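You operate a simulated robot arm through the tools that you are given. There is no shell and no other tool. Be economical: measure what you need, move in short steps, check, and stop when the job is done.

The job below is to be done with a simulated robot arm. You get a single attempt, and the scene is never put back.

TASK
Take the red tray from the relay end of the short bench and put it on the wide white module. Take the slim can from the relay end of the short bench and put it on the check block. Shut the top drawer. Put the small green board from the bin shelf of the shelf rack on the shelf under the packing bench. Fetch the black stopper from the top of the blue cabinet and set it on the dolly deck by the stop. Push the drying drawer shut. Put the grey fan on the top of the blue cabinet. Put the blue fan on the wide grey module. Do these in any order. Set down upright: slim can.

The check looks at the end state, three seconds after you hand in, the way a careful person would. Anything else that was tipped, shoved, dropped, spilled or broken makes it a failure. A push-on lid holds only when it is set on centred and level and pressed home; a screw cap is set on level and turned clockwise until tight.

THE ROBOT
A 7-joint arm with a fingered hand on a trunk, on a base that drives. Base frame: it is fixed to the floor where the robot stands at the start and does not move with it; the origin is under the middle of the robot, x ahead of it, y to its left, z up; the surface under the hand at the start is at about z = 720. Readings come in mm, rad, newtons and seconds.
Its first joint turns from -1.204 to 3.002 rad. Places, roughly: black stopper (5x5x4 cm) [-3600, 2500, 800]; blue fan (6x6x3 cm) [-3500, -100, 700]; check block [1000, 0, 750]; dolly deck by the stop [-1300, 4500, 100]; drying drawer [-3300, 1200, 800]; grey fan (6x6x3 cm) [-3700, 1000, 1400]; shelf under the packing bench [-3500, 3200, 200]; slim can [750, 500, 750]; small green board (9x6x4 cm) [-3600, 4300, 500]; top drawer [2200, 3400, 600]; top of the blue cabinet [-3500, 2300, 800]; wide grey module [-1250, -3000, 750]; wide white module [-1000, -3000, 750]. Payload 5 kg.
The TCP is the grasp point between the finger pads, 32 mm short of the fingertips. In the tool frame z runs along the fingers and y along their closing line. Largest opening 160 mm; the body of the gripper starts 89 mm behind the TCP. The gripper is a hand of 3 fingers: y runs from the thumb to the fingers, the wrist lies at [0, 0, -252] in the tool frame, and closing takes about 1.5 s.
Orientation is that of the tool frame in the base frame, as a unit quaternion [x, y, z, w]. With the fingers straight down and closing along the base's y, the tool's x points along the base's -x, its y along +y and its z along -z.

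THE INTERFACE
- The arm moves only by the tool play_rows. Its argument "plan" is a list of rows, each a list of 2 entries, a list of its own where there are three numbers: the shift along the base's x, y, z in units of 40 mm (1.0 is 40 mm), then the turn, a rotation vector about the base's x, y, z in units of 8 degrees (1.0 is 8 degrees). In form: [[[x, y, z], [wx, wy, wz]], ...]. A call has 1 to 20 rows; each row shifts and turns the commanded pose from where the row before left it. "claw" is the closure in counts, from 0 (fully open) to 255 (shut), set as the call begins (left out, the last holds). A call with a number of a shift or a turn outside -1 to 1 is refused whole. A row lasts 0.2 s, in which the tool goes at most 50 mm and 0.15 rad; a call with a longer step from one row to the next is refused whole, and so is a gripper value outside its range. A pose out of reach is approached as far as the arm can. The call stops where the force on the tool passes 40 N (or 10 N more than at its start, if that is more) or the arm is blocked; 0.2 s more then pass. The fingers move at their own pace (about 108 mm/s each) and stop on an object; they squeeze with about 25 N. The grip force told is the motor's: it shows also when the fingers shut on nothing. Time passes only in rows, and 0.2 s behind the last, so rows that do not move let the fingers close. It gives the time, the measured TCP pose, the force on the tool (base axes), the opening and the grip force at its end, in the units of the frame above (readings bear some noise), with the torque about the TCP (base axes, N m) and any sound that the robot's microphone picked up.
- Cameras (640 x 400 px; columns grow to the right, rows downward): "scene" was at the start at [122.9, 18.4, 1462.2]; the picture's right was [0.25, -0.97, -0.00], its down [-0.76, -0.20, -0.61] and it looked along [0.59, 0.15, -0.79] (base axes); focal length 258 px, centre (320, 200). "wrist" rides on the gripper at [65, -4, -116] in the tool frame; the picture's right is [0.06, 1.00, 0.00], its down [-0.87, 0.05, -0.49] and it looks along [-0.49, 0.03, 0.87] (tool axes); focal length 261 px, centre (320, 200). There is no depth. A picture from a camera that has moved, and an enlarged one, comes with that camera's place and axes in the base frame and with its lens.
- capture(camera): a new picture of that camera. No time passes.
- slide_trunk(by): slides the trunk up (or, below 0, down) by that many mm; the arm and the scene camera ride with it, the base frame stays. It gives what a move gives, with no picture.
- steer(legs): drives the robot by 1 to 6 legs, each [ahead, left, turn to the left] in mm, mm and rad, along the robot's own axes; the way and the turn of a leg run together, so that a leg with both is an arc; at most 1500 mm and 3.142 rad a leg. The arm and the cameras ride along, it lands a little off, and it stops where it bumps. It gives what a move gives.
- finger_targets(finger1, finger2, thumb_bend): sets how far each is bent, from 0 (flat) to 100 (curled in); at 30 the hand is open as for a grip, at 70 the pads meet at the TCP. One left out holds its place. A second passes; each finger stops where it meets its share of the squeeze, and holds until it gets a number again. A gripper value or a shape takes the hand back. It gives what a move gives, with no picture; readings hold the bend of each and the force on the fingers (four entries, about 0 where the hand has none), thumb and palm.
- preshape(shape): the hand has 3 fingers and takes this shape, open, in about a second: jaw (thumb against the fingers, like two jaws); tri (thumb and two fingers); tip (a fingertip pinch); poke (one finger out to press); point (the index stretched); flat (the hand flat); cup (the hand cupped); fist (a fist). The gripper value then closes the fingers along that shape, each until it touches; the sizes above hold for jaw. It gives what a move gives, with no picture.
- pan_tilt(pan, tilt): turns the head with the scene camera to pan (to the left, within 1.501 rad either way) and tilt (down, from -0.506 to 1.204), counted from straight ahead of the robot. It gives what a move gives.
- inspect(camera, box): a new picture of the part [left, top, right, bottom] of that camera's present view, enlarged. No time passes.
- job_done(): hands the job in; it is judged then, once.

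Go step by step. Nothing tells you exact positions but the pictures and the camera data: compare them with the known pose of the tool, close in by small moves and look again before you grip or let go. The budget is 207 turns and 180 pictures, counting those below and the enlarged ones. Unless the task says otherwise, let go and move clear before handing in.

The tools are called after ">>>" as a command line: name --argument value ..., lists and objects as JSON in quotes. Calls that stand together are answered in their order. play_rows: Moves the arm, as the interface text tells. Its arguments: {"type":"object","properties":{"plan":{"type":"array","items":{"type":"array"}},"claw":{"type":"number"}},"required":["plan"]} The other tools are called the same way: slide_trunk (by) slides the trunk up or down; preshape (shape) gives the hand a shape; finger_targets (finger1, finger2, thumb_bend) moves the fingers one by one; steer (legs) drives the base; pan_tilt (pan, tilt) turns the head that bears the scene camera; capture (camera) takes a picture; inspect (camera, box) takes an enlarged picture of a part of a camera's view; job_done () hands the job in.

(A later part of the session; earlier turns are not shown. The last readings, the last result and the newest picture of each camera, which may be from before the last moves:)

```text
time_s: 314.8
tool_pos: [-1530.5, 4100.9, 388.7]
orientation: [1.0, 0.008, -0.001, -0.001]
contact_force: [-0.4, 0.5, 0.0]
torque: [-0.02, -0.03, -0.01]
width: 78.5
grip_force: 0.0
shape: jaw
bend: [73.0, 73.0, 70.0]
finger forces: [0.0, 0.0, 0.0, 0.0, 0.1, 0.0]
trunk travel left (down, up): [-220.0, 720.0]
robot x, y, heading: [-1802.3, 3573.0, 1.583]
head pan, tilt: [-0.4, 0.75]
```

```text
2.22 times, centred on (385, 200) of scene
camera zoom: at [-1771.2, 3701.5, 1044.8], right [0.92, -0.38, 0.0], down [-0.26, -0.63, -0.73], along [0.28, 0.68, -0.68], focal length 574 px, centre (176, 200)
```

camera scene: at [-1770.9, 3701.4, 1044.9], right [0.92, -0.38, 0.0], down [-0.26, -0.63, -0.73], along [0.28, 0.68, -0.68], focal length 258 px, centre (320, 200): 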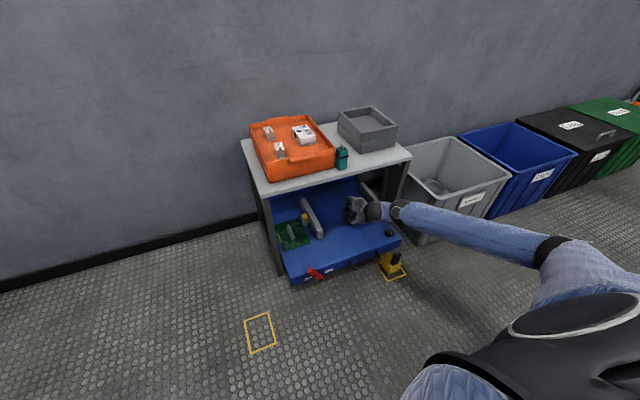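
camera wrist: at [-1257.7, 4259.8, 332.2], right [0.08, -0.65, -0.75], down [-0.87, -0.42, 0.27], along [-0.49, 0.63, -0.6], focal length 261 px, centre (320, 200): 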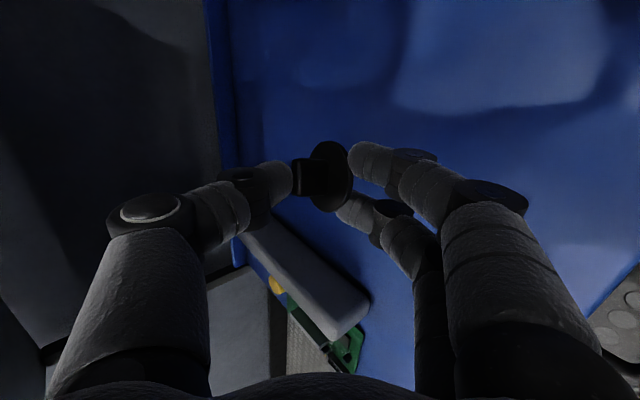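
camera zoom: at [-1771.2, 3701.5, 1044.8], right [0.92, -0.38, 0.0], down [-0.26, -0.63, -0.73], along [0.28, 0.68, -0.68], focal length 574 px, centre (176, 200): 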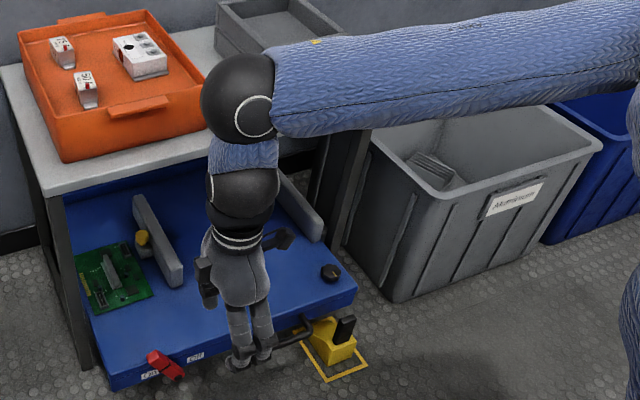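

The dial is undisturbed. Next is the small green board on the shelf rack near (-3600, 4300, 500). I'll back off, turn left to face -x, and drive up to the rack.

>>> steer --legs '[[-250, 0, 0], [0, 0, 1.56], [550, 0, 0], [0, -850, 0]]'

>>> pan_tilt --pan 0.15 --tilt 0.4

>>> capture --camera "scene"

```text
time_s: 316.5
tool_pos: [-1555.8, 3902.9, 389.1]
orientation: [1.0, 0.023, -0.002, -0.001]
contact_force: [-0.6, -1.2, 0.4]
torque: [0.02, -0.01, -0.04]
width: 78.4
grip_force: 0.2
shape: jaw
bend: [73.0, 73.0, 70.0]
finger forces: [0.0, 0.0, 0.0, 0.0, 0.0, 0.1]
trunk travel left (down, up): [-220.0, 720.0]
robot x, y, heading: [-1811.4, 3367.6, 1.611]
head pan, tilt: [-0.4, 0.75]
stopped in leg 1: the robot was blocked; the commanded pose is now the measured one
```

```text
time_s: 317.5
tool_pos: [-1556.8, 3902.2, 389.7]
orientation: [1.0, 0.024, -0.001, 0.0]
contact_force: [-0.1, 0.9, -0.2]
torque: [0.05, -0.04, 0.0]
width: 78.3
grip_force: 0.1
shape: jaw
bend: [73.0, 73.0, 70.0]
finger forces: [0.1, 0.0, 0.0, 0.0, 0.0, 0.0]
trunk travel left (down, up): [-220.0, 720.0]
robot x, y, heading: [-1812.1, 3371.8, 1.605]
head pan, tilt: [0.15, 0.4]
```

```text
30 pictures are left
camera scene: at [-1831.4, 3509.6, 1076.0], right [0.98, 0.19, 0.0], down [0.07, -0.38, -0.92], along [-0.17, 0.9, -0.39], focal length 258 px, centre (320, 200)
```

scene: 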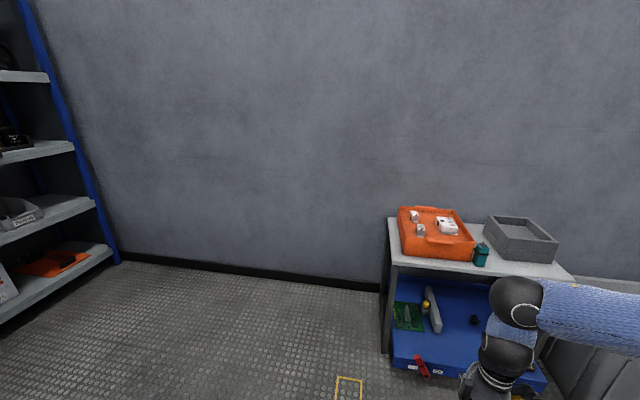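

The robot bumped something behind it, probably the desk near (-1650, 3150). I'll move forward a little, strafe left, and look back at it.

>>> steer --legs '[[60, 0, 0], [0, 350, 0]]'

>>> pan_tilt --pan -1.5 --tilt 0.6

>>> capture --camera "scene"

```text
time_s: 320.4
tool_pos: [-1916.1, 3949.4, 388.7]
orientation: [1.0, 0.024, -0.002, -0.001]
contact_force: [-0.6, -0.1, 0.6]
torque: [0.0, -0.01, 0.0]
width: 78.3
grip_force: 0.0
shape: jaw
bend: [73.0, 73.0, 70.0]
finger forces: [0.0, 0.0, 0.0, 0.1, 0.0, 0.1]
trunk travel left (down, up): [-220.0, 720.0]
robot x, y, heading: [-2174.6, 3417.4, 1.611]
head pan, tilt: [0.15, 0.4]
```

```text
time_s: 322.1
tool_pos: [-1917.0, 3948.8, 389.0]
orientation: [1.0, 0.023, -0.001, -0.001]
contact_force: [-0.4, 0.3, -0.1]
torque: [-0.04, -0.01, 0.01]
width: 78.3
grip_force: 0.0
shape: jaw
bend: [73.0, 73.0, 70.0]
finger forces: [0.0, 0.0, 0.1, 0.0, 0.0, 0.0]
trunk travel left (down, up): [-220.0, 720.0]
robot x, y, heading: [-2169.7, 3414.7, 1.611]
head pan, tilt: [-1.499, 0.6]
```

```text
29 pictures are left
camera scene: at [-2086.9, 3474.9, 1057.8], right [0.11, -0.99, 0.0], down [-0.56, -0.06, -0.82], along [0.82, 0.09, -0.57], focal length 258 px, centre (320, 200)
```

scene: 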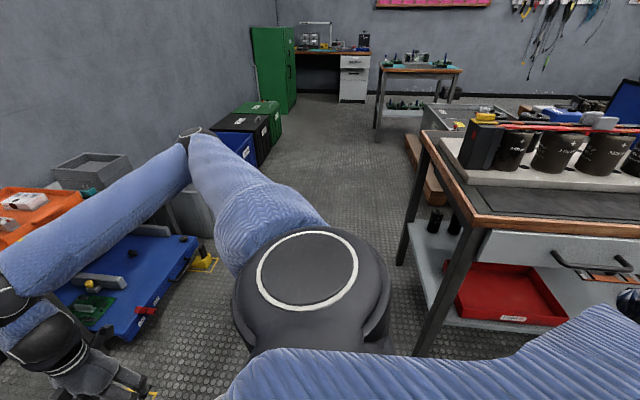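

The desk and its things look undisturbed. Now I'll turn to face the rack and approach it.

>>> steer --legs '[[0, 0, 1.53], [200, 0, 0], [0, -800, 0]]'

>>> pan_tilt --pan 0.2 --tilt 0.55

>>> capture --camera "scene"

```text
time_s: 330.1
tool_pos: [-2832.8, 4261.4, 389.3]
orientation: [0.712, 0.702, 0.003, 0.001]
contact_force: [-0.4, -0.3, -0.8]
torque: [0.02, 0.02, -0.01]
width: 78.3
grip_force: 0.1
shape: jaw
bend: [73.0, 73.0, 70.0]
finger forces: [0.0, 0.0, 0.1, 0.0, 0.0, 0.0]
trunk travel left (down, up): [-220.0, 720.0]
robot x, y, heading: [-2318.0, 3973.5, 3.116]
head pan, tilt: [-1.499, 0.6]
stopped in leg 3: the robot was blocked; the commanded pose is now the measured one
```

```text
time_s: 331.8
tool_pos: [-2833.1, 4261.2, 387.3]
orientation: [0.712, 0.702, 0.003, 0.002]
contact_force: [0.8, -0.1, -0.3]
torque: [0.01, -0.01, -0.02]
width: 78.3
grip_force: 0.2
shape: jaw
bend: [73.0, 73.0, 70.0]
finger forces: [0.1, 0.1, 0.0, 0.0, 0.0, 0.1]
trunk travel left (down, up): [-220.0, 720.0]
robot x, y, heading: [-2320.1, 3978.1, 3.12]
head pan, tilt: [0.201, 0.55]
```

```text
28 pictures are left
camera scene: at [-2456.5, 3955.0, 1062.7], right [-0.17, 0.98, 0.01], down [0.51, 0.1, -0.85], along [-0.84, -0.14, -0.52], focal length 258 px, centre (320, 200)
```

scene: 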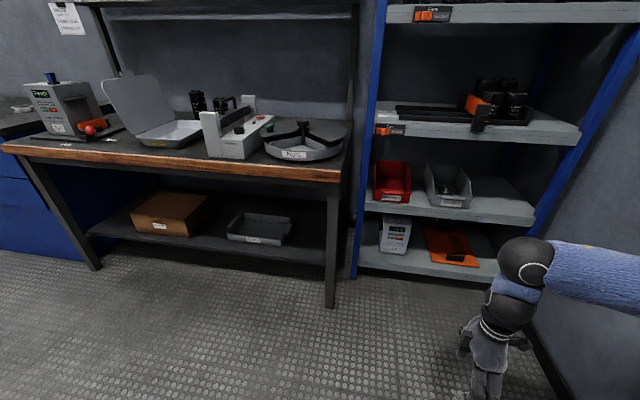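

The elbow met the side wall, so I can't go further right. The rack's bin shelf holds a red and a grey bin; I'll enlarge to find the green board.

>>> inspect --camera "scene" --box '[350, 130, 550, 290]'

>>> steer --legs '[[0, 40, 0.02]]'

```text
2.50 times, centred on (450, 210) of scene
camera zoom: at [-2456.5, 3955.0, 1062.7], right [-0.17, 0.98, 0.01], down [0.51, 0.1, -0.85], along [-0.84, -0.14, -0.52], focal length 646 px, centre (-5, 175)
```

zoom: 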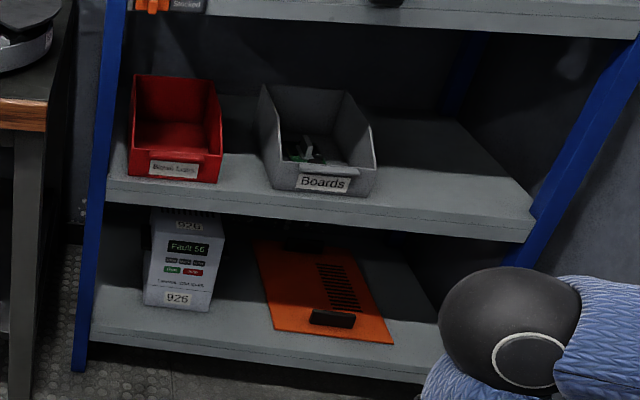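

```text
time_s: 332.7
tool_pos: [-2840.8, 4214.4, 385.2]
orientation: [0.705, 0.709, 0.002, 0.004]
contact_force: [-0.2, 0.3, -0.1]
torque: [0.02, 0.04, 0.03]
width: 78.1
grip_force: 0.1
shape: jaw
bend: [73.0, 73.0, 70.0]
finger forces: [0.0, 0.0, 0.0, 0.1, 0.0, 0.1]
trunk travel left (down, up): [-220.0, 720.0]
robot x, y, heading: [-2321.4, 3936.2, 3.137]
head pan, tilt: [0.201, 0.55]
```

The board lies in the grey bin labelled "Boards", under the next shelf, so I must reach in with a tilted hand. I'll shift the robot forward and left to keep the elbow off the wall, raise the trunk a bit, and turn the hand.

>>> steer --legs '[[280, 140, 0]]'

>>> slide_trunk --by 180

>>> play_rows --plan '[[[0, 0, 0], [0, 0, -1]], [[0, 0, 0], [0, 0, -1]], [[0, 0, 0], [0, 0, -1]], [[0, 0, 0], [0, 0, -1]], [[0, 0, 0], [0, 0, -1]], [[0, 0, 0], [0, 0, -1]], [[0, 0, 0], [0, 0, -1]], [[0, 0, 0], [0, 0, -1]], [[0, 0, 0], [0, 0, -1]], [[0, 0, 0], [0, 0, -1]], [[0, 0, 0], [0, 0, -1]], [[0, 0, 0], [0, 0, -0.2]], [[0, 0.8, 0.3], [0, 0.94, 0]], [[0, 0.8, 0.3], [0, 0.94, 0]], [[0, 0.8, 0.3], [0, 0.94, 0]], [[0, 0.8, 0.3], [0, 0.94, 0]], [[0, 0.8, 0.3], [0, 0.94, 0]], [[0, 0.6, 0.3], [0, 0.94, 0]], [[0, 0, 0], [0, 0, 0]]]' --claw 60

>>> capture --camera "wrist"

>>> capture --camera "scene"

```text
time_s: 334.8
tool_pos: [-3120.5, 4074.5, 384.2]
orientation: [0.705, 0.709, 0.002, 0.005]
contact_force: [-0.7, 0.3, 0.3]
torque: [0.01, 0.01, -0.01]
width: 78.5
grip_force: 0.1
shape: jaw
bend: [73.0, 73.0, 70.0]
finger forces: [0.0, 0.1, 0.0, 0.0, 0.1, 0.1]
trunk travel left (down, up): [-220.0, 720.0]
robot x, y, heading: [-2602.6, 3797.7, 3.141]
head pan, tilt: [0.201, 0.55]
```

```text
time_s: 336.8
tool_pos: [-3121.1, 4075.5, 564.7]
orientation: [0.705, 0.71, 0.002, 0.005]
contact_force: [-0.4, 0.1, 0.0]
torque: [-0.03, 0.03, -0.01]
width: 78.5
grip_force: 0.0
shape: jaw
bend: [73.0, 73.0, 70.0]
finger forces: [0.0, 0.0, 0.0, 0.0, 0.0, 0.0]
trunk travel left (down, up): [-400.0, 540.0]
robot x, y, heading: [-2605.1, 3800.4, 3.136]
head pan, tilt: [0.201, 0.55]
```

```text
time_s: 340.8
tool_pos: [-3122.0, 4262.9, 633.7]
orientation: [0.922, 0.007, -0.386, 0.001]
contact_force: [0.4, -0.1, -1.2]
torque: [-0.06, 0.01, 0.01]
width: 122.0
grip_force: 0.0
shape: jaw
bend: [62.0, 62.0, 59.0]
finger forces: [0.0, 0.0, 0.0, 0.0, 0.0, 0.1]
out of reach, approached as far as the arm can: row 17
trunk travel left (down, up): [-400.0, 540.0]
robot x, y, heading: [-2601.1, 3796.5, 3.139]
head pan, tilt: [0.201, 0.55]
```

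```text
26 pictures are left
camera wrist: at [-2995.0, 4268.7, 668.7], right [0.06, -1.0, -0.05], down [-0.26, -0.06, 0.96], along [-0.96, -0.04, -0.26], focal length 261 px, centre (320, 200)
```

wrist: 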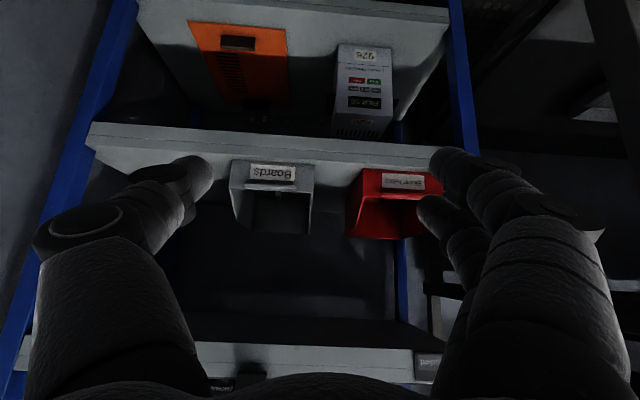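

```text
25 pictures are left
camera scene: at [-2739.8, 3781.3, 1242.4], right [-0.19, 0.98, 0.0], down [0.51, 0.1, -0.85], along [-0.84, -0.17, -0.52], focal length 258 px, centre (320, 200)
```

scene: 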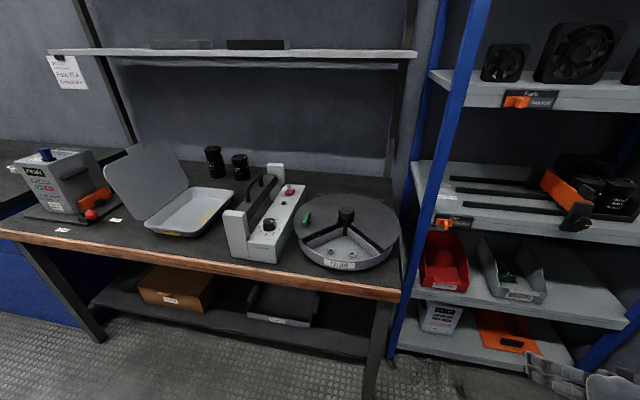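

By triangulation the bin's front is at (-3468, 4343), its lip near z = 505, and the board inside is near (-3551, 4340). I'll enlarge the view into the bin.

>>> inspect --camera "scene" --box '[465, 225, 565, 310]'

```text
4.71 times, centred on (515, 268) of scene
camera zoom: at [-2739.8, 3781.3, 1242.4], right [-0.19, 0.98, 0.0], down [0.51, 0.1, -0.85], along [-0.84, -0.17, -0.52], focal length 1216 px, centre (-598, -118)
```

zoom: 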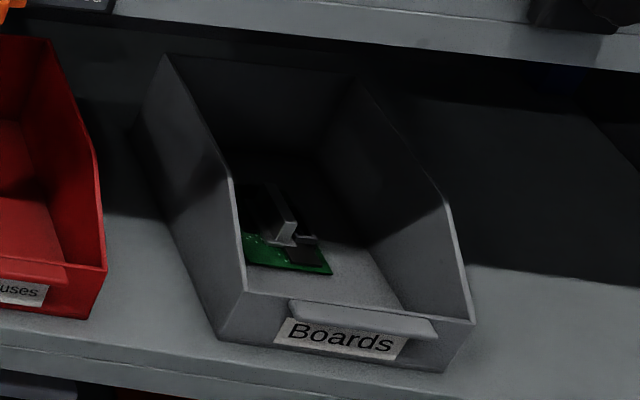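

The board lies front to back, centred at about (-3577, 4339), with a tall narrow block along its middle at y ≈ 4335. I'll pinch that block, with a narrow opening so the knuckles fit inside the bin. First I'll move to a spot just outside, in line with it.

>>> play_rows --plan '[[[-0.9, 0.21, 0], [0, 0, 0]], [[-0.9, 0.21, 0], [0, 0, 0]], [[-0.9, 0.21, 0], [0, 0, 0]], [[-0.9, 0.21, 0], [0, 0, 0]], [[-0.9, 0.21, 0], [0, 0, 0]], [[-0.9, 0.21, 0], [0, 0, 0]], [[-0.9, 0.21, 0], [0, 0, 0]], [[-0.9, 0.21, 0], [0, 0, 0]], [[-0.85, 0.2, -0.1], [0, 0, 0]], [[0, 0, 0], [0, 0, 0]]]' --claw 180

>>> capture --camera "wrist"

```text
time_s: 343.0
tool_pos: [-3445.6, 4337.3, 630.1]
orientation: [0.923, 0.008, -0.385, 0.002]
contact_force: [-0.5, 0.1, 0.1]
torque: [0.02, 0.0, 0.0]
width: 47.2
grip_force: 0.1
shape: jaw
bend: [73.0, 73.0, 70.0]
finger forces: [0.1, 0.0, 0.0, 0.0, 0.0, 0.0]
trunk travel left (down, up): [-400.0, 540.0]
robot x, y, heading: [-2602.6, 3798.1, 3.136]
head pan, tilt: [0.201, 0.55]
```

```text
23 pictures are left
camera wrist: at [-3318.5, 4343.3, 665.0], right [0.06, -1.0, -0.05], down [-0.26, -0.06, 0.96], along [-0.96, -0.05, -0.26], focal length 261 px, centre (320, 200)
```

wrist: 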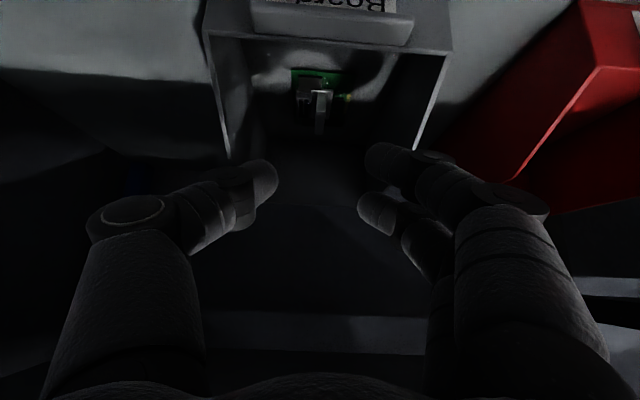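

The block is in line with the hand. I'll go in most of the way along the fingers and look.

>>> play_rows --plan '[[[-0.5, -0.02, -0.5], [0, 0, 0]], [[-0.5, -0.02, -0.5], [0, 0, 0]], [[-0.5, -0.02, -0.5], [0, 0, 0]], [[-0.5, -0.02, -0.5], [0, 0, 0]], [[0, 0, 0], [0, 0, 0]]]'

>>> inspect --camera "wrist" --box '[160, 0, 480, 260]'

```text
time_s: 344.2
tool_pos: [-3526.0, 4334.9, 554.1]
orientation: [0.922, 0.008, -0.387, 0.001]
contact_force: [5.3, -0.7, 15.2]
torque: [0.32, -0.26, -0.03]
width: 43.2
grip_force: 0.1
shape: jaw
bend: [73.0, 73.0, 70.0]
finger forces: [9.7, 1.8, 0.0, 0.0, 13.8, 0.1]
trunk travel left (down, up): [-400.0, 540.0]
robot x, y, heading: [-2600.7, 3799.2, 3.14]
head pan, tilt: [0.201, 0.55]
```

```text
1.54 times, centred on (320, 130) of wrist
camera zoom: at [-3399.3, 4339.9, 588.3], right [0.06, -1.0, -0.05], down [-0.26, -0.06, 0.96], along [-0.96, -0.04, -0.26], focal length 401 px, centre (320, 308)
```

zoom: 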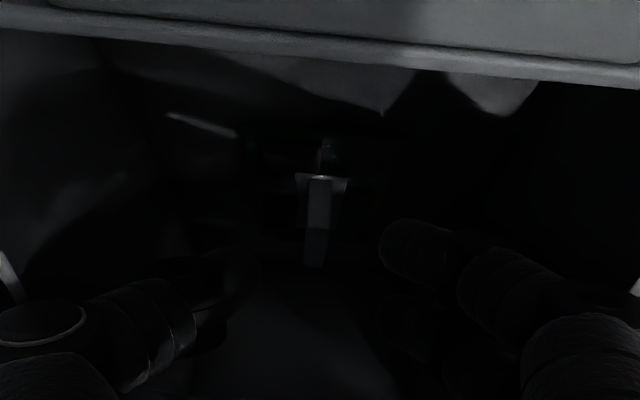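

The knuckles are touching the bin's sides. I'll back out a little, narrow the opening, and go in again.

>>> play_rows --plan '[[[0.4, 0, 0.4], [0, 0, 0]], [[0.3, 0, 0.3], [0, 0, 0]], [[0, 0, 0], [0, 0, 0]], [[0, 0, 0], [0, 0, 0]]]' --claw 207

>>> play_rows --plan '[[[-0.4, 0, -0.4], [0, 0, 0]], [[-0.4, 0, -0.4], [0, 0, 0]], [[-0.2, 0, -0.2], [0, 0, 0]], [[-0.15, 0, -0.15], [0, 0, 0]], [[0, 0, 0], [0, 0, 0]]]'

>>> inspect --camera "wrist" --box '[200, 40, 440, 230]'

```text
time_s: 345.2
tool_pos: [-3499.1, 4333.8, 579.3]
orientation: [0.923, 0.008, -0.385, 0.001]
contact_force: [-0.3, 0.3, 0.2]
torque: [0.0, 0.03, 0.02]
width: 4.7
grip_force: 24.9
shape: jaw
bend: [74.0, 66.0, 72.0]
finger forces: [0.0, 0.1, 0.0, 0.0, 0.1, 0.0]
trunk travel left (down, up): [-400.0, 540.0]
robot x, y, heading: [-2601.6, 3798.1, 3.136]
head pan, tilt: [0.201, 0.55]
```

```text
time_s: 346.4
tool_pos: [-3543.5, 4334.1, 536.3]
orientation: [0.922, 0.009, -0.387, 0.002]
contact_force: [0.1, 3.0, 13.7]
torque: [0.13, 0.16, -0.04]
width: 4.9
grip_force: 24.7
shape: jaw
bend: [74.0, 66.0, 73.0]
finger forces: [0.0, 0.0, 0.1, 0.1, 22.9, 0.1]
trunk travel left (down, up): [-400.0, 540.0]
robot x, y, heading: [-2601.0, 3795.2, 3.136]
head pan, tilt: [0.201, 0.55]
```

```text
2.11 times, centred on (320, 135) of wrist
camera zoom: at [-3417.3, 4339.7, 570.4], right [0.06, -1.0, -0.05], down [-0.26, -0.06, 0.96], along [-0.96, -0.04, -0.26], focal length 549 px, centre (320, 337)
```

zoom: 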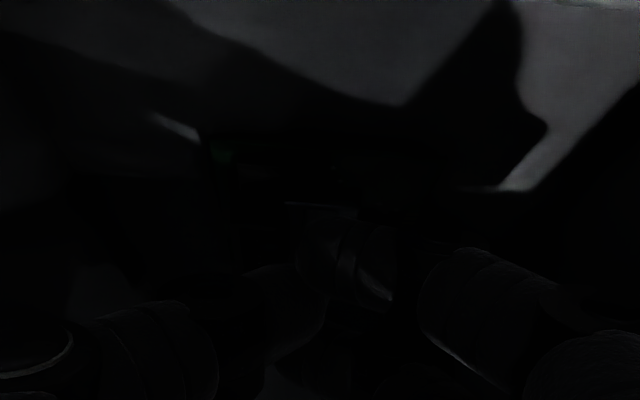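

The fingers closed further than asked, so something's off. I'll back out, reopen, and set the opening again in free air.

>>> play_rows --plan '[[[0.4, 0, 0.4], [0, 0, 0]], [[0.5, 0, 0.5], [0, 0, 0]], [[0.5, 0, 0.5], [0, 0, 0]], [[0.5, 0, 0.5], [0, 0, 0]], [[0.4, 0, 0.4], [0, 0, 0]], [[0, 0, 0], [0, 0, 0]], [[0, 0, 0], [0, 0, 0]]]' --claw 150

>>> play_rows --plan '[[[0, 0, 0], [0, 0, 0]], [[0, 0, 0], [0, 0, 0]], [[0, 0, 0], [0, 0, 0]]]' --claw 200

>>> capture --camera "wrist"

```text
time_s: 348.0
tool_pos: [-3452.6, 4334.9, 625.4]
orientation: [0.923, 0.009, -0.385, 0.002]
contact_force: [-0.2, 0.0, 0.4]
torque: [-0.02, 0.01, -0.02]
width: 65.3
grip_force: 0.0
shape: jaw
bend: [73.0, 73.0, 70.0]
finger forces: [0.1, 0.1, 0.0, 0.0, 0.0, 0.0]
trunk travel left (down, up): [-400.0, 540.0]
robot x, y, heading: [-2600.7, 3799.7, 3.133]
head pan, tilt: [0.201, 0.55]
```

```text
time_s: 348.8
tool_pos: [-3453.6, 4334.6, 625.4]
orientation: [0.923, 0.008, -0.386, 0.001]
contact_force: [0.7, 0.4, 0.2]
torque: [0.0, 0.0, 0.02]
width: 35.1
grip_force: 0.0
shape: jaw
bend: [73.0, 73.0, 70.0]
finger forces: [0.0, 0.2, 0.0, 0.0, 0.1, 0.1]
trunk travel left (down, up): [-400.0, 540.0]
robot x, y, heading: [-2598.8, 3797.7, 3.133]
head pan, tilt: [0.201, 0.55]
```

```text
20 pictures are left
camera wrist: at [-3326.1, 4340.6, 660.3], right [0.06, -1.0, -0.05], down [-0.26, -0.06, 0.96], along [-0.96, -0.05, -0.26], focal length 261 px, centre (320, 200)
```

wrist: 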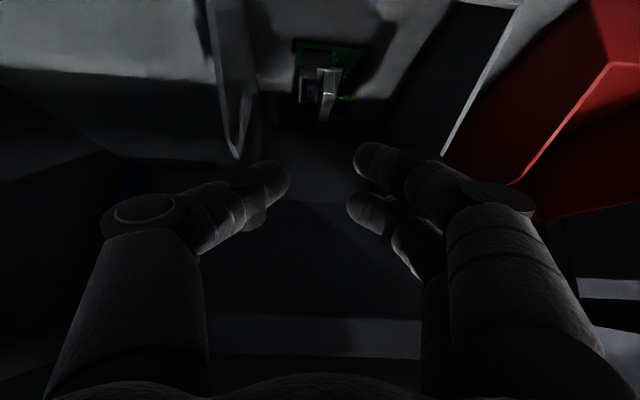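

Part of the bin looks shifted in this view. I'll check with the scene camera.

>>> inspect --camera "scene" --box '[465, 225, 565, 310]'

```text
4.71 times, centred on (515, 268) of scene
camera zoom: at [-2740.2, 3781.4, 1242.3], right [-0.19, 0.98, 0.0], down [0.51, 0.1, -0.85], along [-0.84, -0.17, -0.52], focal length 1216 px, centre (-598, -118)
```

zoom: 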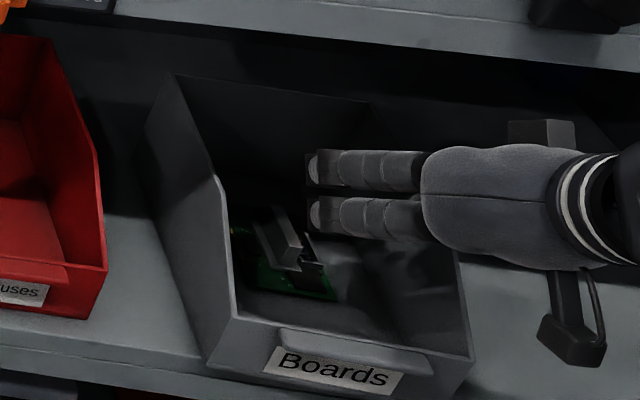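

The bin slid about 25 mm forward when I backed out; I'll push it back afterwards. The block is now near (-3528, 4329). I'll line up again with the narrower opening and go in.

>>> play_rows --plan '[[[0.9, -0.14, 0], [0, 0, 0]], [[-0.45, 0, -0.5], [0, 0, 0]], [[-0.45, 0, -0.5], [0, 0, 0]], [[-0.45, 0, -0.5], [0, 0, 0]], [[-0.45, 0, -0.5], [0, 0, 0]], [[0, 0, 0], [0, 0, 0]]]'

>>> inspect --camera "wrist" --box '[200, 40, 440, 230]'

```text
time_s: 350.2
tool_pos: [-3490.9, 4327.1, 546.1]
orientation: [0.922, 0.008, -0.386, 0.001]
contact_force: [2.9, -1.9, 12.9]
torque: [0.42, -0.31, 0.0]
width: 31.8
grip_force: 0.0
shape: jaw
bend: [73.0, 73.0, 70.0]
finger forces: [9.0, 0.1, 0.0, 0.0, 12.5, 0.0]
trunk travel left (down, up): [-400.0, 540.0]
robot x, y, heading: [-2601.2, 3797.7, 3.135]
head pan, tilt: [0.201, 0.55]
```

```text
2.11 times, centred on (320, 135) of wrist
camera zoom: at [-3362.2, 4333.0, 580.9], right [0.06, -1.0, -0.05], down [-0.26, -0.06, 0.96], along [-0.96, -0.05, -0.26], focal length 549 px, centre (320, 337)
```

zoom: 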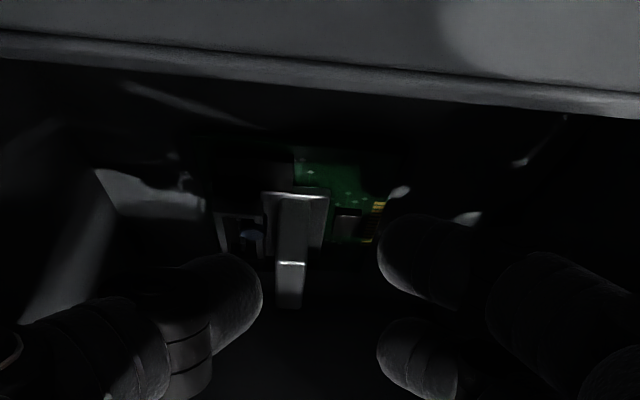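

I can see the block just left of the hand's centre. I'll shift 6 mm toward it and go in another 20 mm along the fingers, letting the bin's sides guide them.

>>> play_rows --plan '[[[0.1, 0.15, 0.1], [0, 0, 0]], [[-0.25, 0, -0.25], [0, 0, 0]], [[-0.2, 0, -0.2], [0, 0, 0]], [[-0.2, 0, -0.2], [0, 0, 0]], [[0, 0, 0], [0, 0, 0]]]'

>>> inspect --camera "wrist" --box '[200, 40, 440, 230]'

```text
time_s: 351.4
tool_pos: [-3510.3, 4334.5, 528.6]
orientation: [0.922, 0.008, -0.388, 0.001]
contact_force: [8.8, 1.7, 34.6]
torque: [-1.12, 0.02, 0.59]
width: 27.0
grip_force: 0.1
shape: jaw
bend: [74.0, 73.0, 70.0]
finger forces: [43.4, 10.7, 0.0, 0.0, 20.7, 0.0]
trunk travel left (down, up): [-400.0, 540.0]
robot x, y, heading: [-2603.6, 3798.2, 3.137]
head pan, tilt: [0.201, 0.55]
```

```text
2.11 times, centred on (320, 135) of wrist
camera zoom: at [-3383.6, 4339.5, 562.2], right [0.06, -1.0, -0.05], down [-0.26, -0.06, 0.96], along [-0.97, -0.04, -0.26], focal length 549 px, centre (320, 337)
```

zoom: 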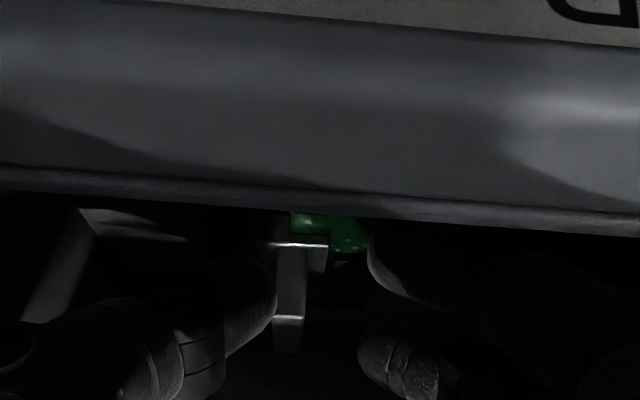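

The block is between the thumb and the fingers, with the lower finger pressing on the board. I'll ease back 5 mm and close.

>>> play_rows --plan '[[[0.08, 0.05, 0.1], [0, 0, 0]], [[0, 0, 0], [0, 0, 0]]]'

>>> play_rows --plan '[[[0, 0, 0], [0, 0, 0]], [[0, 0, 0], [0, 0, 0]], [[0, 0, 0], [0, 0, 0]], [[0, 0, 0], [0, 0, 0]]]' --claw 255

>>> inspect --camera "wrist" --box '[200, 40, 440, 230]'

```text
time_s: 352.0
tool_pos: [-3506.5, 4334.2, 526.9]
orientation: [0.922, 0.009, -0.386, 0.002]
contact_force: [-10.1, -3.9, 23.5]
torque: [-0.56, 0.62, -0.15]
width: 26.9
grip_force: 0.1
shape: jaw
bend: [74.0, 73.0, 70.0]
finger forces: [44.6, 8.2, 0.1, 0.0, 18.3, 0.1]
trunk travel left (down, up): [-400.0, 540.0]
robot x, y, heading: [-2599.6, 3796.8, 3.133]
head pan, tilt: [0.201, 0.55]
```

```text
time_s: 353.0
tool_pos: [-3506.6, 4336.2, 526.4]
orientation: [0.923, 0.008, -0.385, 0.002]
contact_force: [3.0, 2.7, 11.4]
torque: [0.13, 0.19, -0.06]
width: 0.8
grip_force: 24.9
shape: jaw
bend: [73.0, 72.0, 72.0]
finger forces: [0.0, 14.6, 0.0, 0.0, 17.3, 0.0]
trunk travel left (down, up): [-400.0, 540.0]
robot x, y, heading: [-2600.6, 3796.6, 3.134]
head pan, tilt: [0.201, 0.55]
```

```text
2.11 times, centred on (320, 135) of wrist
camera zoom: at [-3379.7, 4341.6, 561.1], right [0.06, -1.0, -0.05], down [-0.26, -0.06, 0.96], along [-0.96, -0.05, -0.26], focal length 549 px, centre (320, 337)
```

zoom: 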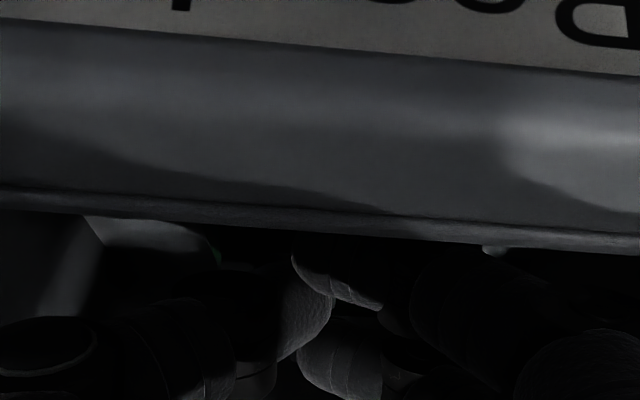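

The thumb and one finger hold the thin part of the block (real contact forces of 15 to 17 N). I'll lift slowly straight up and check.

>>> play_rows --plan '[[[0, 0, 0.2], [0, 0, 0]], [[0, 0, 0.3], [0, 0, 0]], [[0, 0, 0.4], [0, 0, 0]], [[0, 0, 0.5], [0, 0, 0]], [[0, 0, 0], [0, 0, 0]]]'

>>> capture --camera "wrist"

```text
time_s: 354.2
tool_pos: [-3507.1, 4335.7, 583.3]
orientation: [0.923, 0.008, -0.385, 0.002]
contact_force: [0.3, -0.5, -0.7]
torque: [-0.01, -0.04, -0.01]
width: 0.1
grip_force: 25.0
shape: jaw
bend: [73.0, 71.0, 72.0]
finger forces: [0.1, 0.0, 0.1, 0.1, 0.0, 0.0]
trunk travel left (down, up): [-400.0, 540.0]
robot x, y, heading: [-2602.7, 3796.2, 3.141]
head pan, tilt: [0.201, 0.55]
```

```text
15 pictures are left
camera wrist: at [-3380.1, 4341.7, 618.3], right [0.06, -1.0, -0.05], down [-0.26, -0.06, 0.96], along [-0.96, -0.04, -0.26], focal length 261 px, centre (320, 200)
```

wrist: 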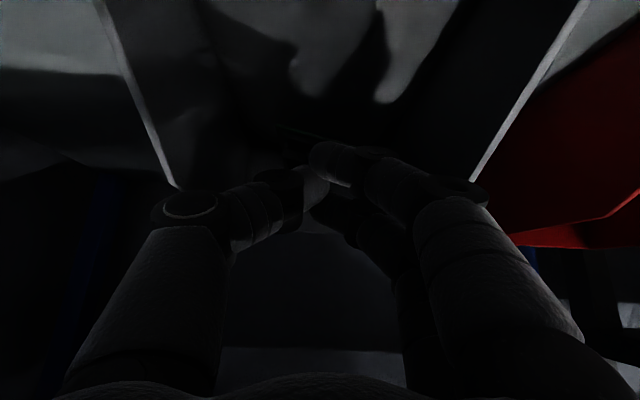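

It slipped off: the grip was too shallow because the lower finger met the board. I'll back out and try the fingertip-pinch shape, which should be slimmer.

>>> play_rows --plan '[[[0.4, 0, 0.5], [0, 0, 0]], [[0.5, 0, 0.5], [0, 0, 0]], [[0, 0, 0], [0, 0, 0]]]'

>>> preshape --shape "tip"

>>> capture --camera "wrist"

```text
time_s: 355.0
tool_pos: [-3471.5, 4335.5, 620.8]
orientation: [0.923, 0.008, -0.385, 0.002]
contact_force: [-0.7, 0.9, 0.7]
torque: [0.01, -0.05, 0.0]
width: 0.0
grip_force: 25.0
shape: jaw
bend: [73.0, 71.0, 72.0]
finger forces: [0.0, 0.0, 0.0, 0.1, 0.0, 0.0]
trunk travel left (down, up): [-400.0, 540.0]
robot x, y, heading: [-2602.4, 3801.1, 3.134]
head pan, tilt: [0.201, 0.55]
```

```text
time_s: 355.9
tool_pos: [-3471.0, 4336.1, 620.4]
orientation: [0.923, 0.008, -0.385, 0.002]
contact_force: [0.4, 0.0, 0.6]
torque: [0.02, -0.01, -0.03]
width: 159.7
grip_force: 0.1
shape: tip
bend: [30.0, 30.0, 30.0]
finger forces: [0.1, 0.0, 0.0, 0.0, 0.1, 0.0]
trunk travel left (down, up): [-400.0, 540.0]
robot x, y, heading: [-2598.0, 3799.1, 3.137]
head pan, tilt: [0.201, 0.55]
```

```text
14 pictures are left
camera wrist: at [-3344.4, 4342.0, 656.0], right [0.06, -1.0, -0.05], down [-0.26, -0.06, 0.96], along [-0.96, -0.05, -0.26], focal length 261 px, centre (320, 200)
```

wrist: 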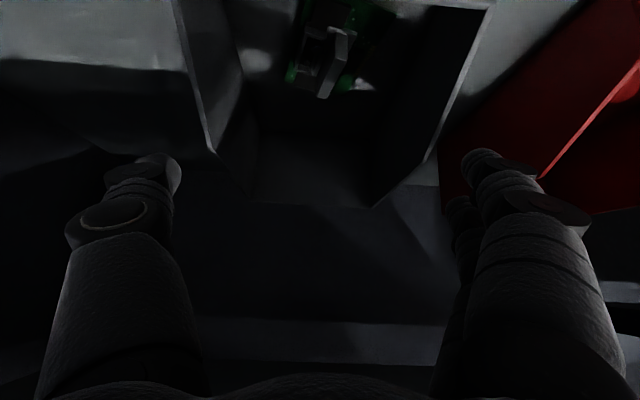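

>>> play_rows --plan '[[[0, 0, 0], [0, 0, 0]], [[0, 0, 0], [0, 0, 0]], [[0, 0, 0], [0, 0, 0]], [[0, 0, 0], [0, 0, 0]], [[0, 0, 0], [0, 0, 0]], [[0, 0, 0], [0, 0, 0]]]' --claw 185

>>> capture --camera "wrist"

```text
time_s: 357.3
tool_pos: [-3472.3, 4335.8, 621.5]
orientation: [0.923, 0.008, -0.386, 0.001]
contact_force: [0.3, 1.3, 0.3]
torque: [0.0, 0.02, 0.03]
width: 44.4
grip_force: 0.0
shape: tip
bend: [73.0, 73.0, 70.0]
finger forces: [0.0, 0.0, 0.0, 0.1, 0.0, 0.1]
trunk travel left (down, up): [-400.0, 540.0]
robot x, y, heading: [-2601.6, 3801.6, 3.136]
head pan, tilt: [0.201, 0.55]
```

```text
13 pictures are left
camera wrist: at [-3344.4, 4342.0, 656.0], right [0.06, -1.0, -0.05], down [-0.26, -0.06, 0.96], along [-0.96, -0.05, -0.26], focal length 261 px, centre (320, 200)
```

wrist: 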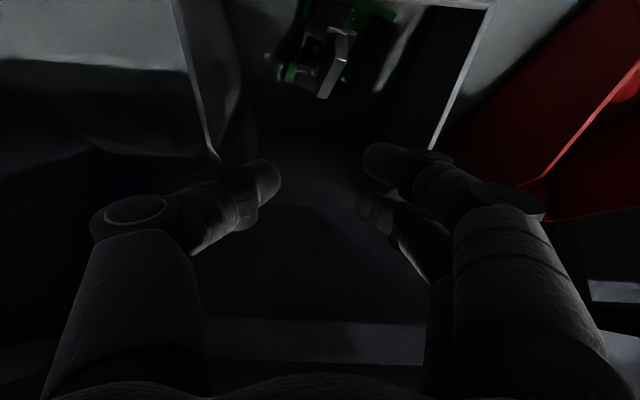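

Same geometry as before. I'll make the hand steeper (30° tilt) so both fingers sit at a similar height, turn it 8° to match the block's present angle, and try again at (-3488, 4330).

>>> play_rows --plan '[[[0.45, -0.08, 0], [0, -0.96, 0]], [[0.4, -0.07, 0], [0, -0.96, 0]], [[0, 0, 0], [0, 0, -1]], [[0, 0, 0], [0, 0, 0]]]' --claw 188

>>> play_rows --plan '[[[-0.29, 0, -0.5], [0, 0, 0]], [[-0.29, 0, -0.5], [0, 0, 0]], [[-0.29, 0, -0.5], [0, 0, 0]], [[-0.15, 0, -0.27], [0, 0, 0]], [[0, 0, 0], [0, 0, 0]]]'

>>> inspect --camera "wrist" --box '[200, 0, 440, 230]'

```text
time_s: 358.3
tool_pos: [-3437.2, 4329.5, 620.7]
orientation: [0.964, -0.06, -0.258, -0.015]
contact_force: [-0.1, 0.7, -0.5]
torque: [0.01, -0.03, -0.04]
width: 42.4
grip_force: 0.0
shape: tip
bend: [73.0, 73.0, 70.0]
finger forces: [0.1, 0.0, 0.0, 0.0, 0.0, 0.0]
trunk travel left (down, up): [-400.0, 540.0]
robot x, y, heading: [-2601.8, 3797.5, 3.136]
head pan, tilt: [0.201, 0.55]
```

```text
time_s: 359.5
tool_pos: [-3476.5, 4329.2, 552.1]
orientation: [0.964, -0.059, -0.257, -0.016]
contact_force: [-0.1, 1.9, 0.2]
torque: [-0.05, 0.03, 0.08]
width: 42.0
grip_force: 0.0
shape: tip
bend: [73.0, 73.0, 70.0]
finger forces: [1.5, 0.0, 0.0, 0.0, 0.0, 0.0]
trunk travel left (down, up): [-400.0, 540.0]
robot x, y, heading: [-2601.5, 3795.4, 3.138]
head pan, tilt: [0.201, 0.55]
```

```text
1.74 times, centred on (320, 115) of wrist
camera zoom: at [-3364.4, 4319.0, 619.9], right [-0.07, -1.0, -0.03], down [-0.51, 0.01, 0.86], along [-0.86, 0.07, -0.51], focal length 453 px, centre (320, 348)
```

zoom: 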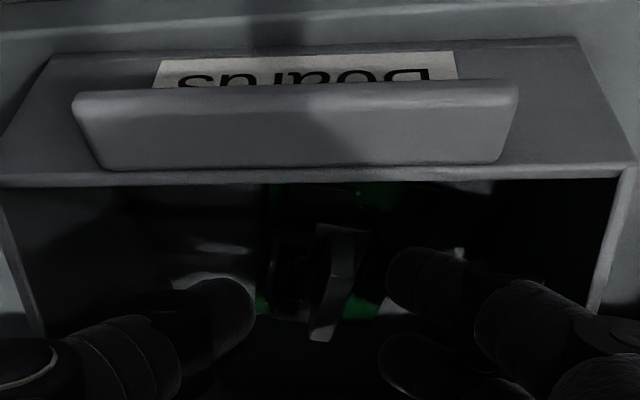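

Now I see the block between the thumb and fingers, with ample room in the bin. I'll shift 3 mm, go down 18 mm more and close.

>>> play_rows --plan '[[[-0.12, -0.08, -0.22], [0, 0, 0]], [[-0.1, 0, -0.2], [0, 0, 0]], [[-0.05, 0, -0.1], [0, 0, 0]], [[0, 0, 0], [0, 0, 0]]]'

>>> play_rows --plan '[[[0, 0, 0.02], [0, 0, 0]], [[0, 0, 0], [0, 0, 0]], [[0, 0, 0], [0, 0, 0]], [[0, 0, 0], [0, 0, 0]], [[0, 0, 0], [0, 0, 0]]]' --claw 255

>>> inspect --camera "wrist" --box '[200, 0, 440, 230]'

```text
time_s: 360.5
tool_pos: [-3488.1, 4328.0, 534.8]
orientation: [0.964, -0.059, -0.259, -0.016]
contact_force: [8.4, 1.5, 21.1]
torque: [-0.21, -0.23, 0.12]
width: 38.5
grip_force: 0.0
shape: tip
bend: [73.0, 73.0, 70.0]
finger forces: [14.9, 1.9, 0.0, 0.1, 14.4, 0.1]
trunk travel left (down, up): [-400.0, 540.0]
robot x, y, heading: [-2599.6, 3798.8, 3.133]
head pan, tilt: [0.201, 0.55]
```

```text
time_s: 361.7
tool_pos: [-3487.9, 4326.9, 532.6]
orientation: [0.964, -0.058, -0.258, -0.015]
contact_force: [-0.9, -1.7, 0.2]
torque: [-0.22, -0.05, 0.13]
width: 13.1
grip_force: 24.8
shape: tip
bend: [72.0, 73.0, 71.0]
finger forces: [1.6, 2.4, 0.1, 0.1, 0.1, 0.0]
trunk travel left (down, up): [-400.0, 540.0]
robot x, y, heading: [-2602.7, 3798.3, 3.135]
head pan, tilt: [0.201, 0.55]
```

```text
1.74 times, centred on (320, 115) of wrist
camera zoom: at [-3375.4, 4316.7, 600.1], right [-0.07, -1.0, -0.03], down [-0.51, 0.01, 0.86], along [-0.86, 0.07, -0.51], focal length 453 px, centre (320, 348)
```

zoom: 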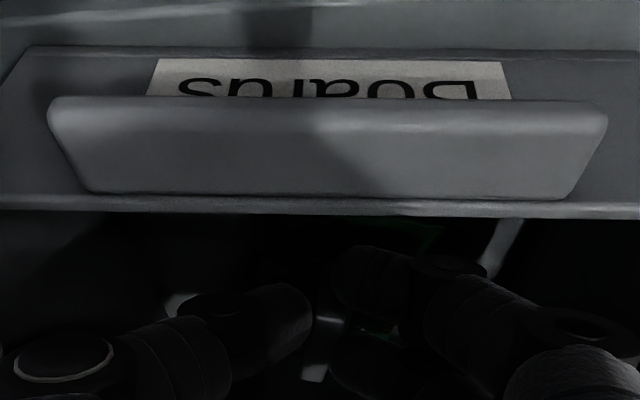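

The width stopped at 13 mm, so something is held. I'll lift slowly and check the readings.

>>> play_rows --plan '[[[0, 0, 0.15], [0, 0, 0]], [[0, 0, 0.2], [0, 0, 0]], [[0, 0, 0.3], [0, 0, 0]], [[0, 0, 0.4], [0, 0, 0]], [[0, 0, 0.4], [0, 0, 0]], [[0, 0, 0], [0, 0, 0]]]'

>>> capture --camera "wrist"

```text
time_s: 363.3
tool_pos: [-3472.8, 4331.9, 575.3]
orientation: [0.967, -0.061, -0.245, -0.02]
contact_force: [0.2, 0.2, -0.8]
torque: [0.03, -0.03, -0.03]
width: 8.7
grip_force: 25.0
shape: tip
bend: [72.0, 73.0, 73.0]
finger forces: [7.5, 5.5, 0.1, 0.0, 13.8, 0.1]
trunk travel left (down, up): [-400.0, 540.0]
robot x, y, heading: [-2603.8, 3798.0, 3.127]
head pan, tilt: [0.201, 0.55]
stopped in row 6: the arm was blocked; the commanded pose is now the measured one
```

```text
10 pictures are left
camera wrist: at [-3361.7, 4320.9, 645.8], right [-0.07, -1.0, -0.04], down [-0.53, 0.01, 0.84], along [-0.84, 0.08, -0.53], focal length 261 px, centre (320, 200)
```

wrist: 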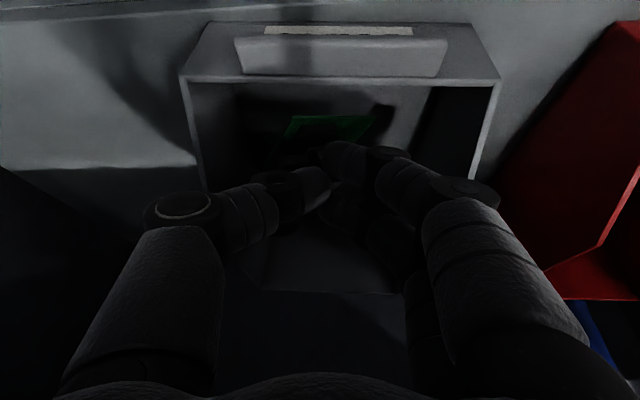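

The board is now held, and the wrist just touched the upper shelf's edge. I'll draw it straight out toward me over the bin's lip.

>>> play_rows --plan '[[[0.25, 0, -0.05], [0, 0, 0]], [[0.4, 0, 0.1], [0, 0, 0]], [[0.5, 0, 0.3], [0, 0, 0]], [[0.5, 0, 0.4], [0, 0, 0]], [[0.6, 0, 0.4], [0, 0, 0]], [[0.7, 0, 0.2], [0, 0, 0]], [[0.8, 0, 0], [0, 0, 0]], [[0.8, 0, 0], [0, 0, 0]], [[0.8, 0, 0], [0, 0, 0]], [[0, 0, 0], [0, 0, 0]]]'

>>> capture --camera "wrist"

```text
time_s: 365.5
tool_pos: [-3260.8, 4331.4, 628.8]
orientation: [0.967, -0.061, -0.246, -0.019]
contact_force: [0.6, 0.4, -0.8]
torque: [0.01, -0.01, -0.01]
width: 8.9
grip_force: 25.1
shape: tip
bend: [72.0, 73.0, 73.0]
finger forces: [7.7, 5.7, 0.0, 0.0, 13.8, 0.1]
trunk travel left (down, up): [-400.0, 540.0]
robot x, y, heading: [-2601.6, 3799.6, 3.125]
head pan, tilt: [0.201, 0.55]
```

```text
9 pictures are left
camera wrist: at [-3149.5, 4320.5, 698.2], right [-0.07, -1.0, -0.04], down [-0.53, 0.01, 0.85], along [-0.84, 0.08, -0.53], focal length 261 px, centre (320, 200)
```

wrist: 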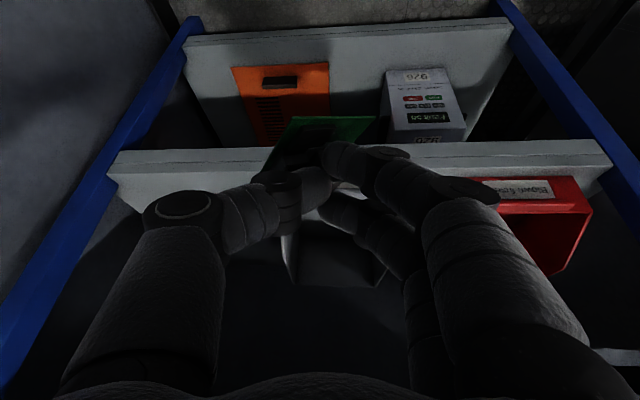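

The board is out and held well. I'll draw the arm in, lower the trunk, and drive left to the packing bench; the free spot on its lower shelf is near (-3430, 3120), left of the tray and in front of the box.

>>> play_rows --plan '[[[0.9, -0.4, 0], [0, 0, 0]], [[0.9, -0.6, 0], [0, 0, 0]], [[0.9, -0.6, 0], [0, 0, 0]], [[0.8, -0.8, 0], [0, 0, 0]], [[0.8, -0.8, 0], [0, 0, 0]], [[0.5, -0.9, 0], [0, 0, 0]], [[0.2, -0.9, 0], [0, 0, 0]], [[0, -0.9, 0], [0, 0, 0]], [[0, -0.9, 0], [0, 0, 0]], [[0, -0.9, 0], [0, 0, 0]], [[0, -0.9, 0], [0, 0, 0]], [[0, 0, 0], [0, 0, 0]]]'

>>> slide_trunk --by -200

>>> steer --legs '[[0, 870, 0.016]]'

>>> pan_tilt --pan 0.2 --tilt 0.6

>>> capture --camera "scene"

```text
time_s: 368.3
tool_pos: [-3042.0, 4050.8, 494.8]
orientation: [0.988, -0.061, -0.137, -0.024]
contact_force: [0.3, 0.8, 0.3]
torque: [-0.04, -0.02, -0.01]
width: 8.0
grip_force: 25.3
shape: tip
bend: [72.0, 73.0, 73.0]
finger forces: [7.1, 5.0, 0.0, 0.0, 11.0, 0.0]
out of reach, approached as far as the arm can: row 5, 6, 7, 8, 9, 10
trunk travel left (down, up): [-400.0, 540.0]
robot x, y, heading: [-2600.7, 3795.3, 3.128]
head pan, tilt: [0.201, 0.55]
stopped in row 12: the arm was blocked; the commanded pose is now the measured one
```

```text
time_s: 370.4
tool_pos: [-3042.7, 4050.5, 296.0]
orientation: [0.988, -0.06, -0.137, -0.024]
contact_force: [0.9, 0.7, -1.1]
torque: [0.0, 0.0, -0.01]
width: 8.1
grip_force: 24.9
shape: tip
bend: [72.0, 73.0, 73.0]
finger forces: [7.2, 5.0, 0.0, 0.1, 11.0, 0.0]
trunk travel left (down, up): [-200.0, 740.0]
robot x, y, heading: [-2598.5, 3798.6, 3.127]
head pan, tilt: [0.201, 0.55]
```

```text
time_s: 375.1
tool_pos: [-3054.0, 3171.8, 295.5]
orientation: [0.989, -0.056, -0.138, -0.025]
contact_force: [-0.8, -0.2, -0.5]
torque: [0.0, 0.01, -0.03]
width: 7.8
grip_force: 24.9
shape: tip
bend: [72.0, 73.0, 73.0]
finger forces: [7.2, 5.1, 0.0, 0.0, 11.0, 0.0]
trunk travel left (down, up): [-200.0, 740.0]
robot x, y, heading: [-2610.5, 2925.8, 3.134]
head pan, tilt: [0.201, 0.55]
```

```text
time_s: 375.7
tool_pos: [-3053.9, 3172.1, 295.1]
orientation: [0.989, -0.055, -0.138, -0.025]
contact_force: [0.5, -0.3, -0.2]
torque: [-0.01, -0.02, 0.05]
width: 8.0
grip_force: 24.6
shape: tip
bend: [72.0, 73.0, 73.0]
finger forces: [7.3, 5.1, 0.1, 0.0, 11.1, 0.0]
trunk travel left (down, up): [-200.0, 740.0]
robot x, y, heading: [-2608.8, 2922.9, 3.134]
head pan, tilt: [0.201, 0.6]
```

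```text
8 pictures are left
camera scene: at [-2748.0, 2906.8, 1037.8], right [-0.19, 0.98, 0.0], down [0.55, 0.11, -0.83], along [-0.81, -0.16, -0.56], focal length 258 px, centre (320, 200)
```

scene: 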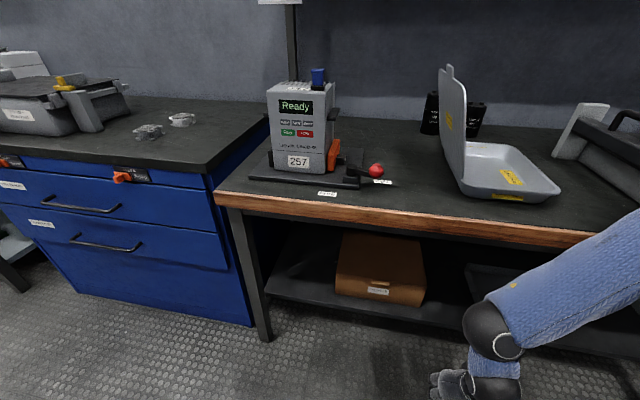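

The shelf is at about z = 258, its front edge at x ≈ -3265, and the gap between the box (y < 3160) and the tray (y > 3345) is free. I'll raise the board, restore the hand's tilt so the board is level, and bring it to the gap's mouth.

>>> play_rows --plan '[[[-0.3, 0.2, 0.9], [0, 0, 0]], [[-0.3, 0.2, 0.9], [0, 0, 0]], [[-0.3, 0.3, 0.5], [0, 0.8, 0]], [[-0.4, 0.4, 0], [0, 0.8, 0]], [[-0.5, 0.4, 0], [0, 0, 0]], [[-0.6, 0.3, 0], [0, 0, 0]], [[-0.6, 0.2, 0], [0, 0, 0]], [[0, 0, 0], [0, 0, 0]]]'

>>> capture --camera "wrist"

```text
time_s: 377.5
tool_pos: [-3207.0, 3254.5, 364.0]
orientation: [0.967, -0.059, -0.247, -0.019]
contact_force: [-0.7, 0.1, -2.0]
torque: [0.0, 0.01, 0.01]
width: 8.0
grip_force: 24.8
shape: tip
bend: [72.0, 73.0, 73.0]
finger forces: [7.3, 4.8, 0.0, 0.0, 10.3, 0.0]
out of reach, approached as far as the arm can: row 1, 2, 3
trunk travel left (down, up): [-200.0, 740.0]
robot x, y, heading: [-2609.8, 2922.2, 3.134]
head pan, tilt: [0.201, 0.6]
```

```text
7 pictures are left
camera wrist: at [-3096.5, 3245.0, 434.9], right [-0.07, -1.0, -0.04], down [-0.53, 0.01, 0.85], along [-0.85, 0.08, -0.53], focal length 261 px, centre (320, 200)
```

wrist: 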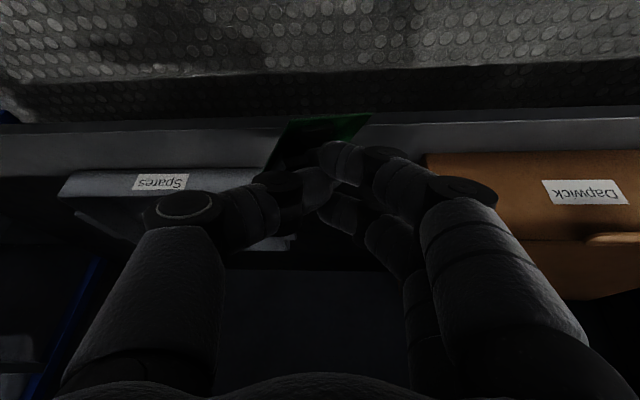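

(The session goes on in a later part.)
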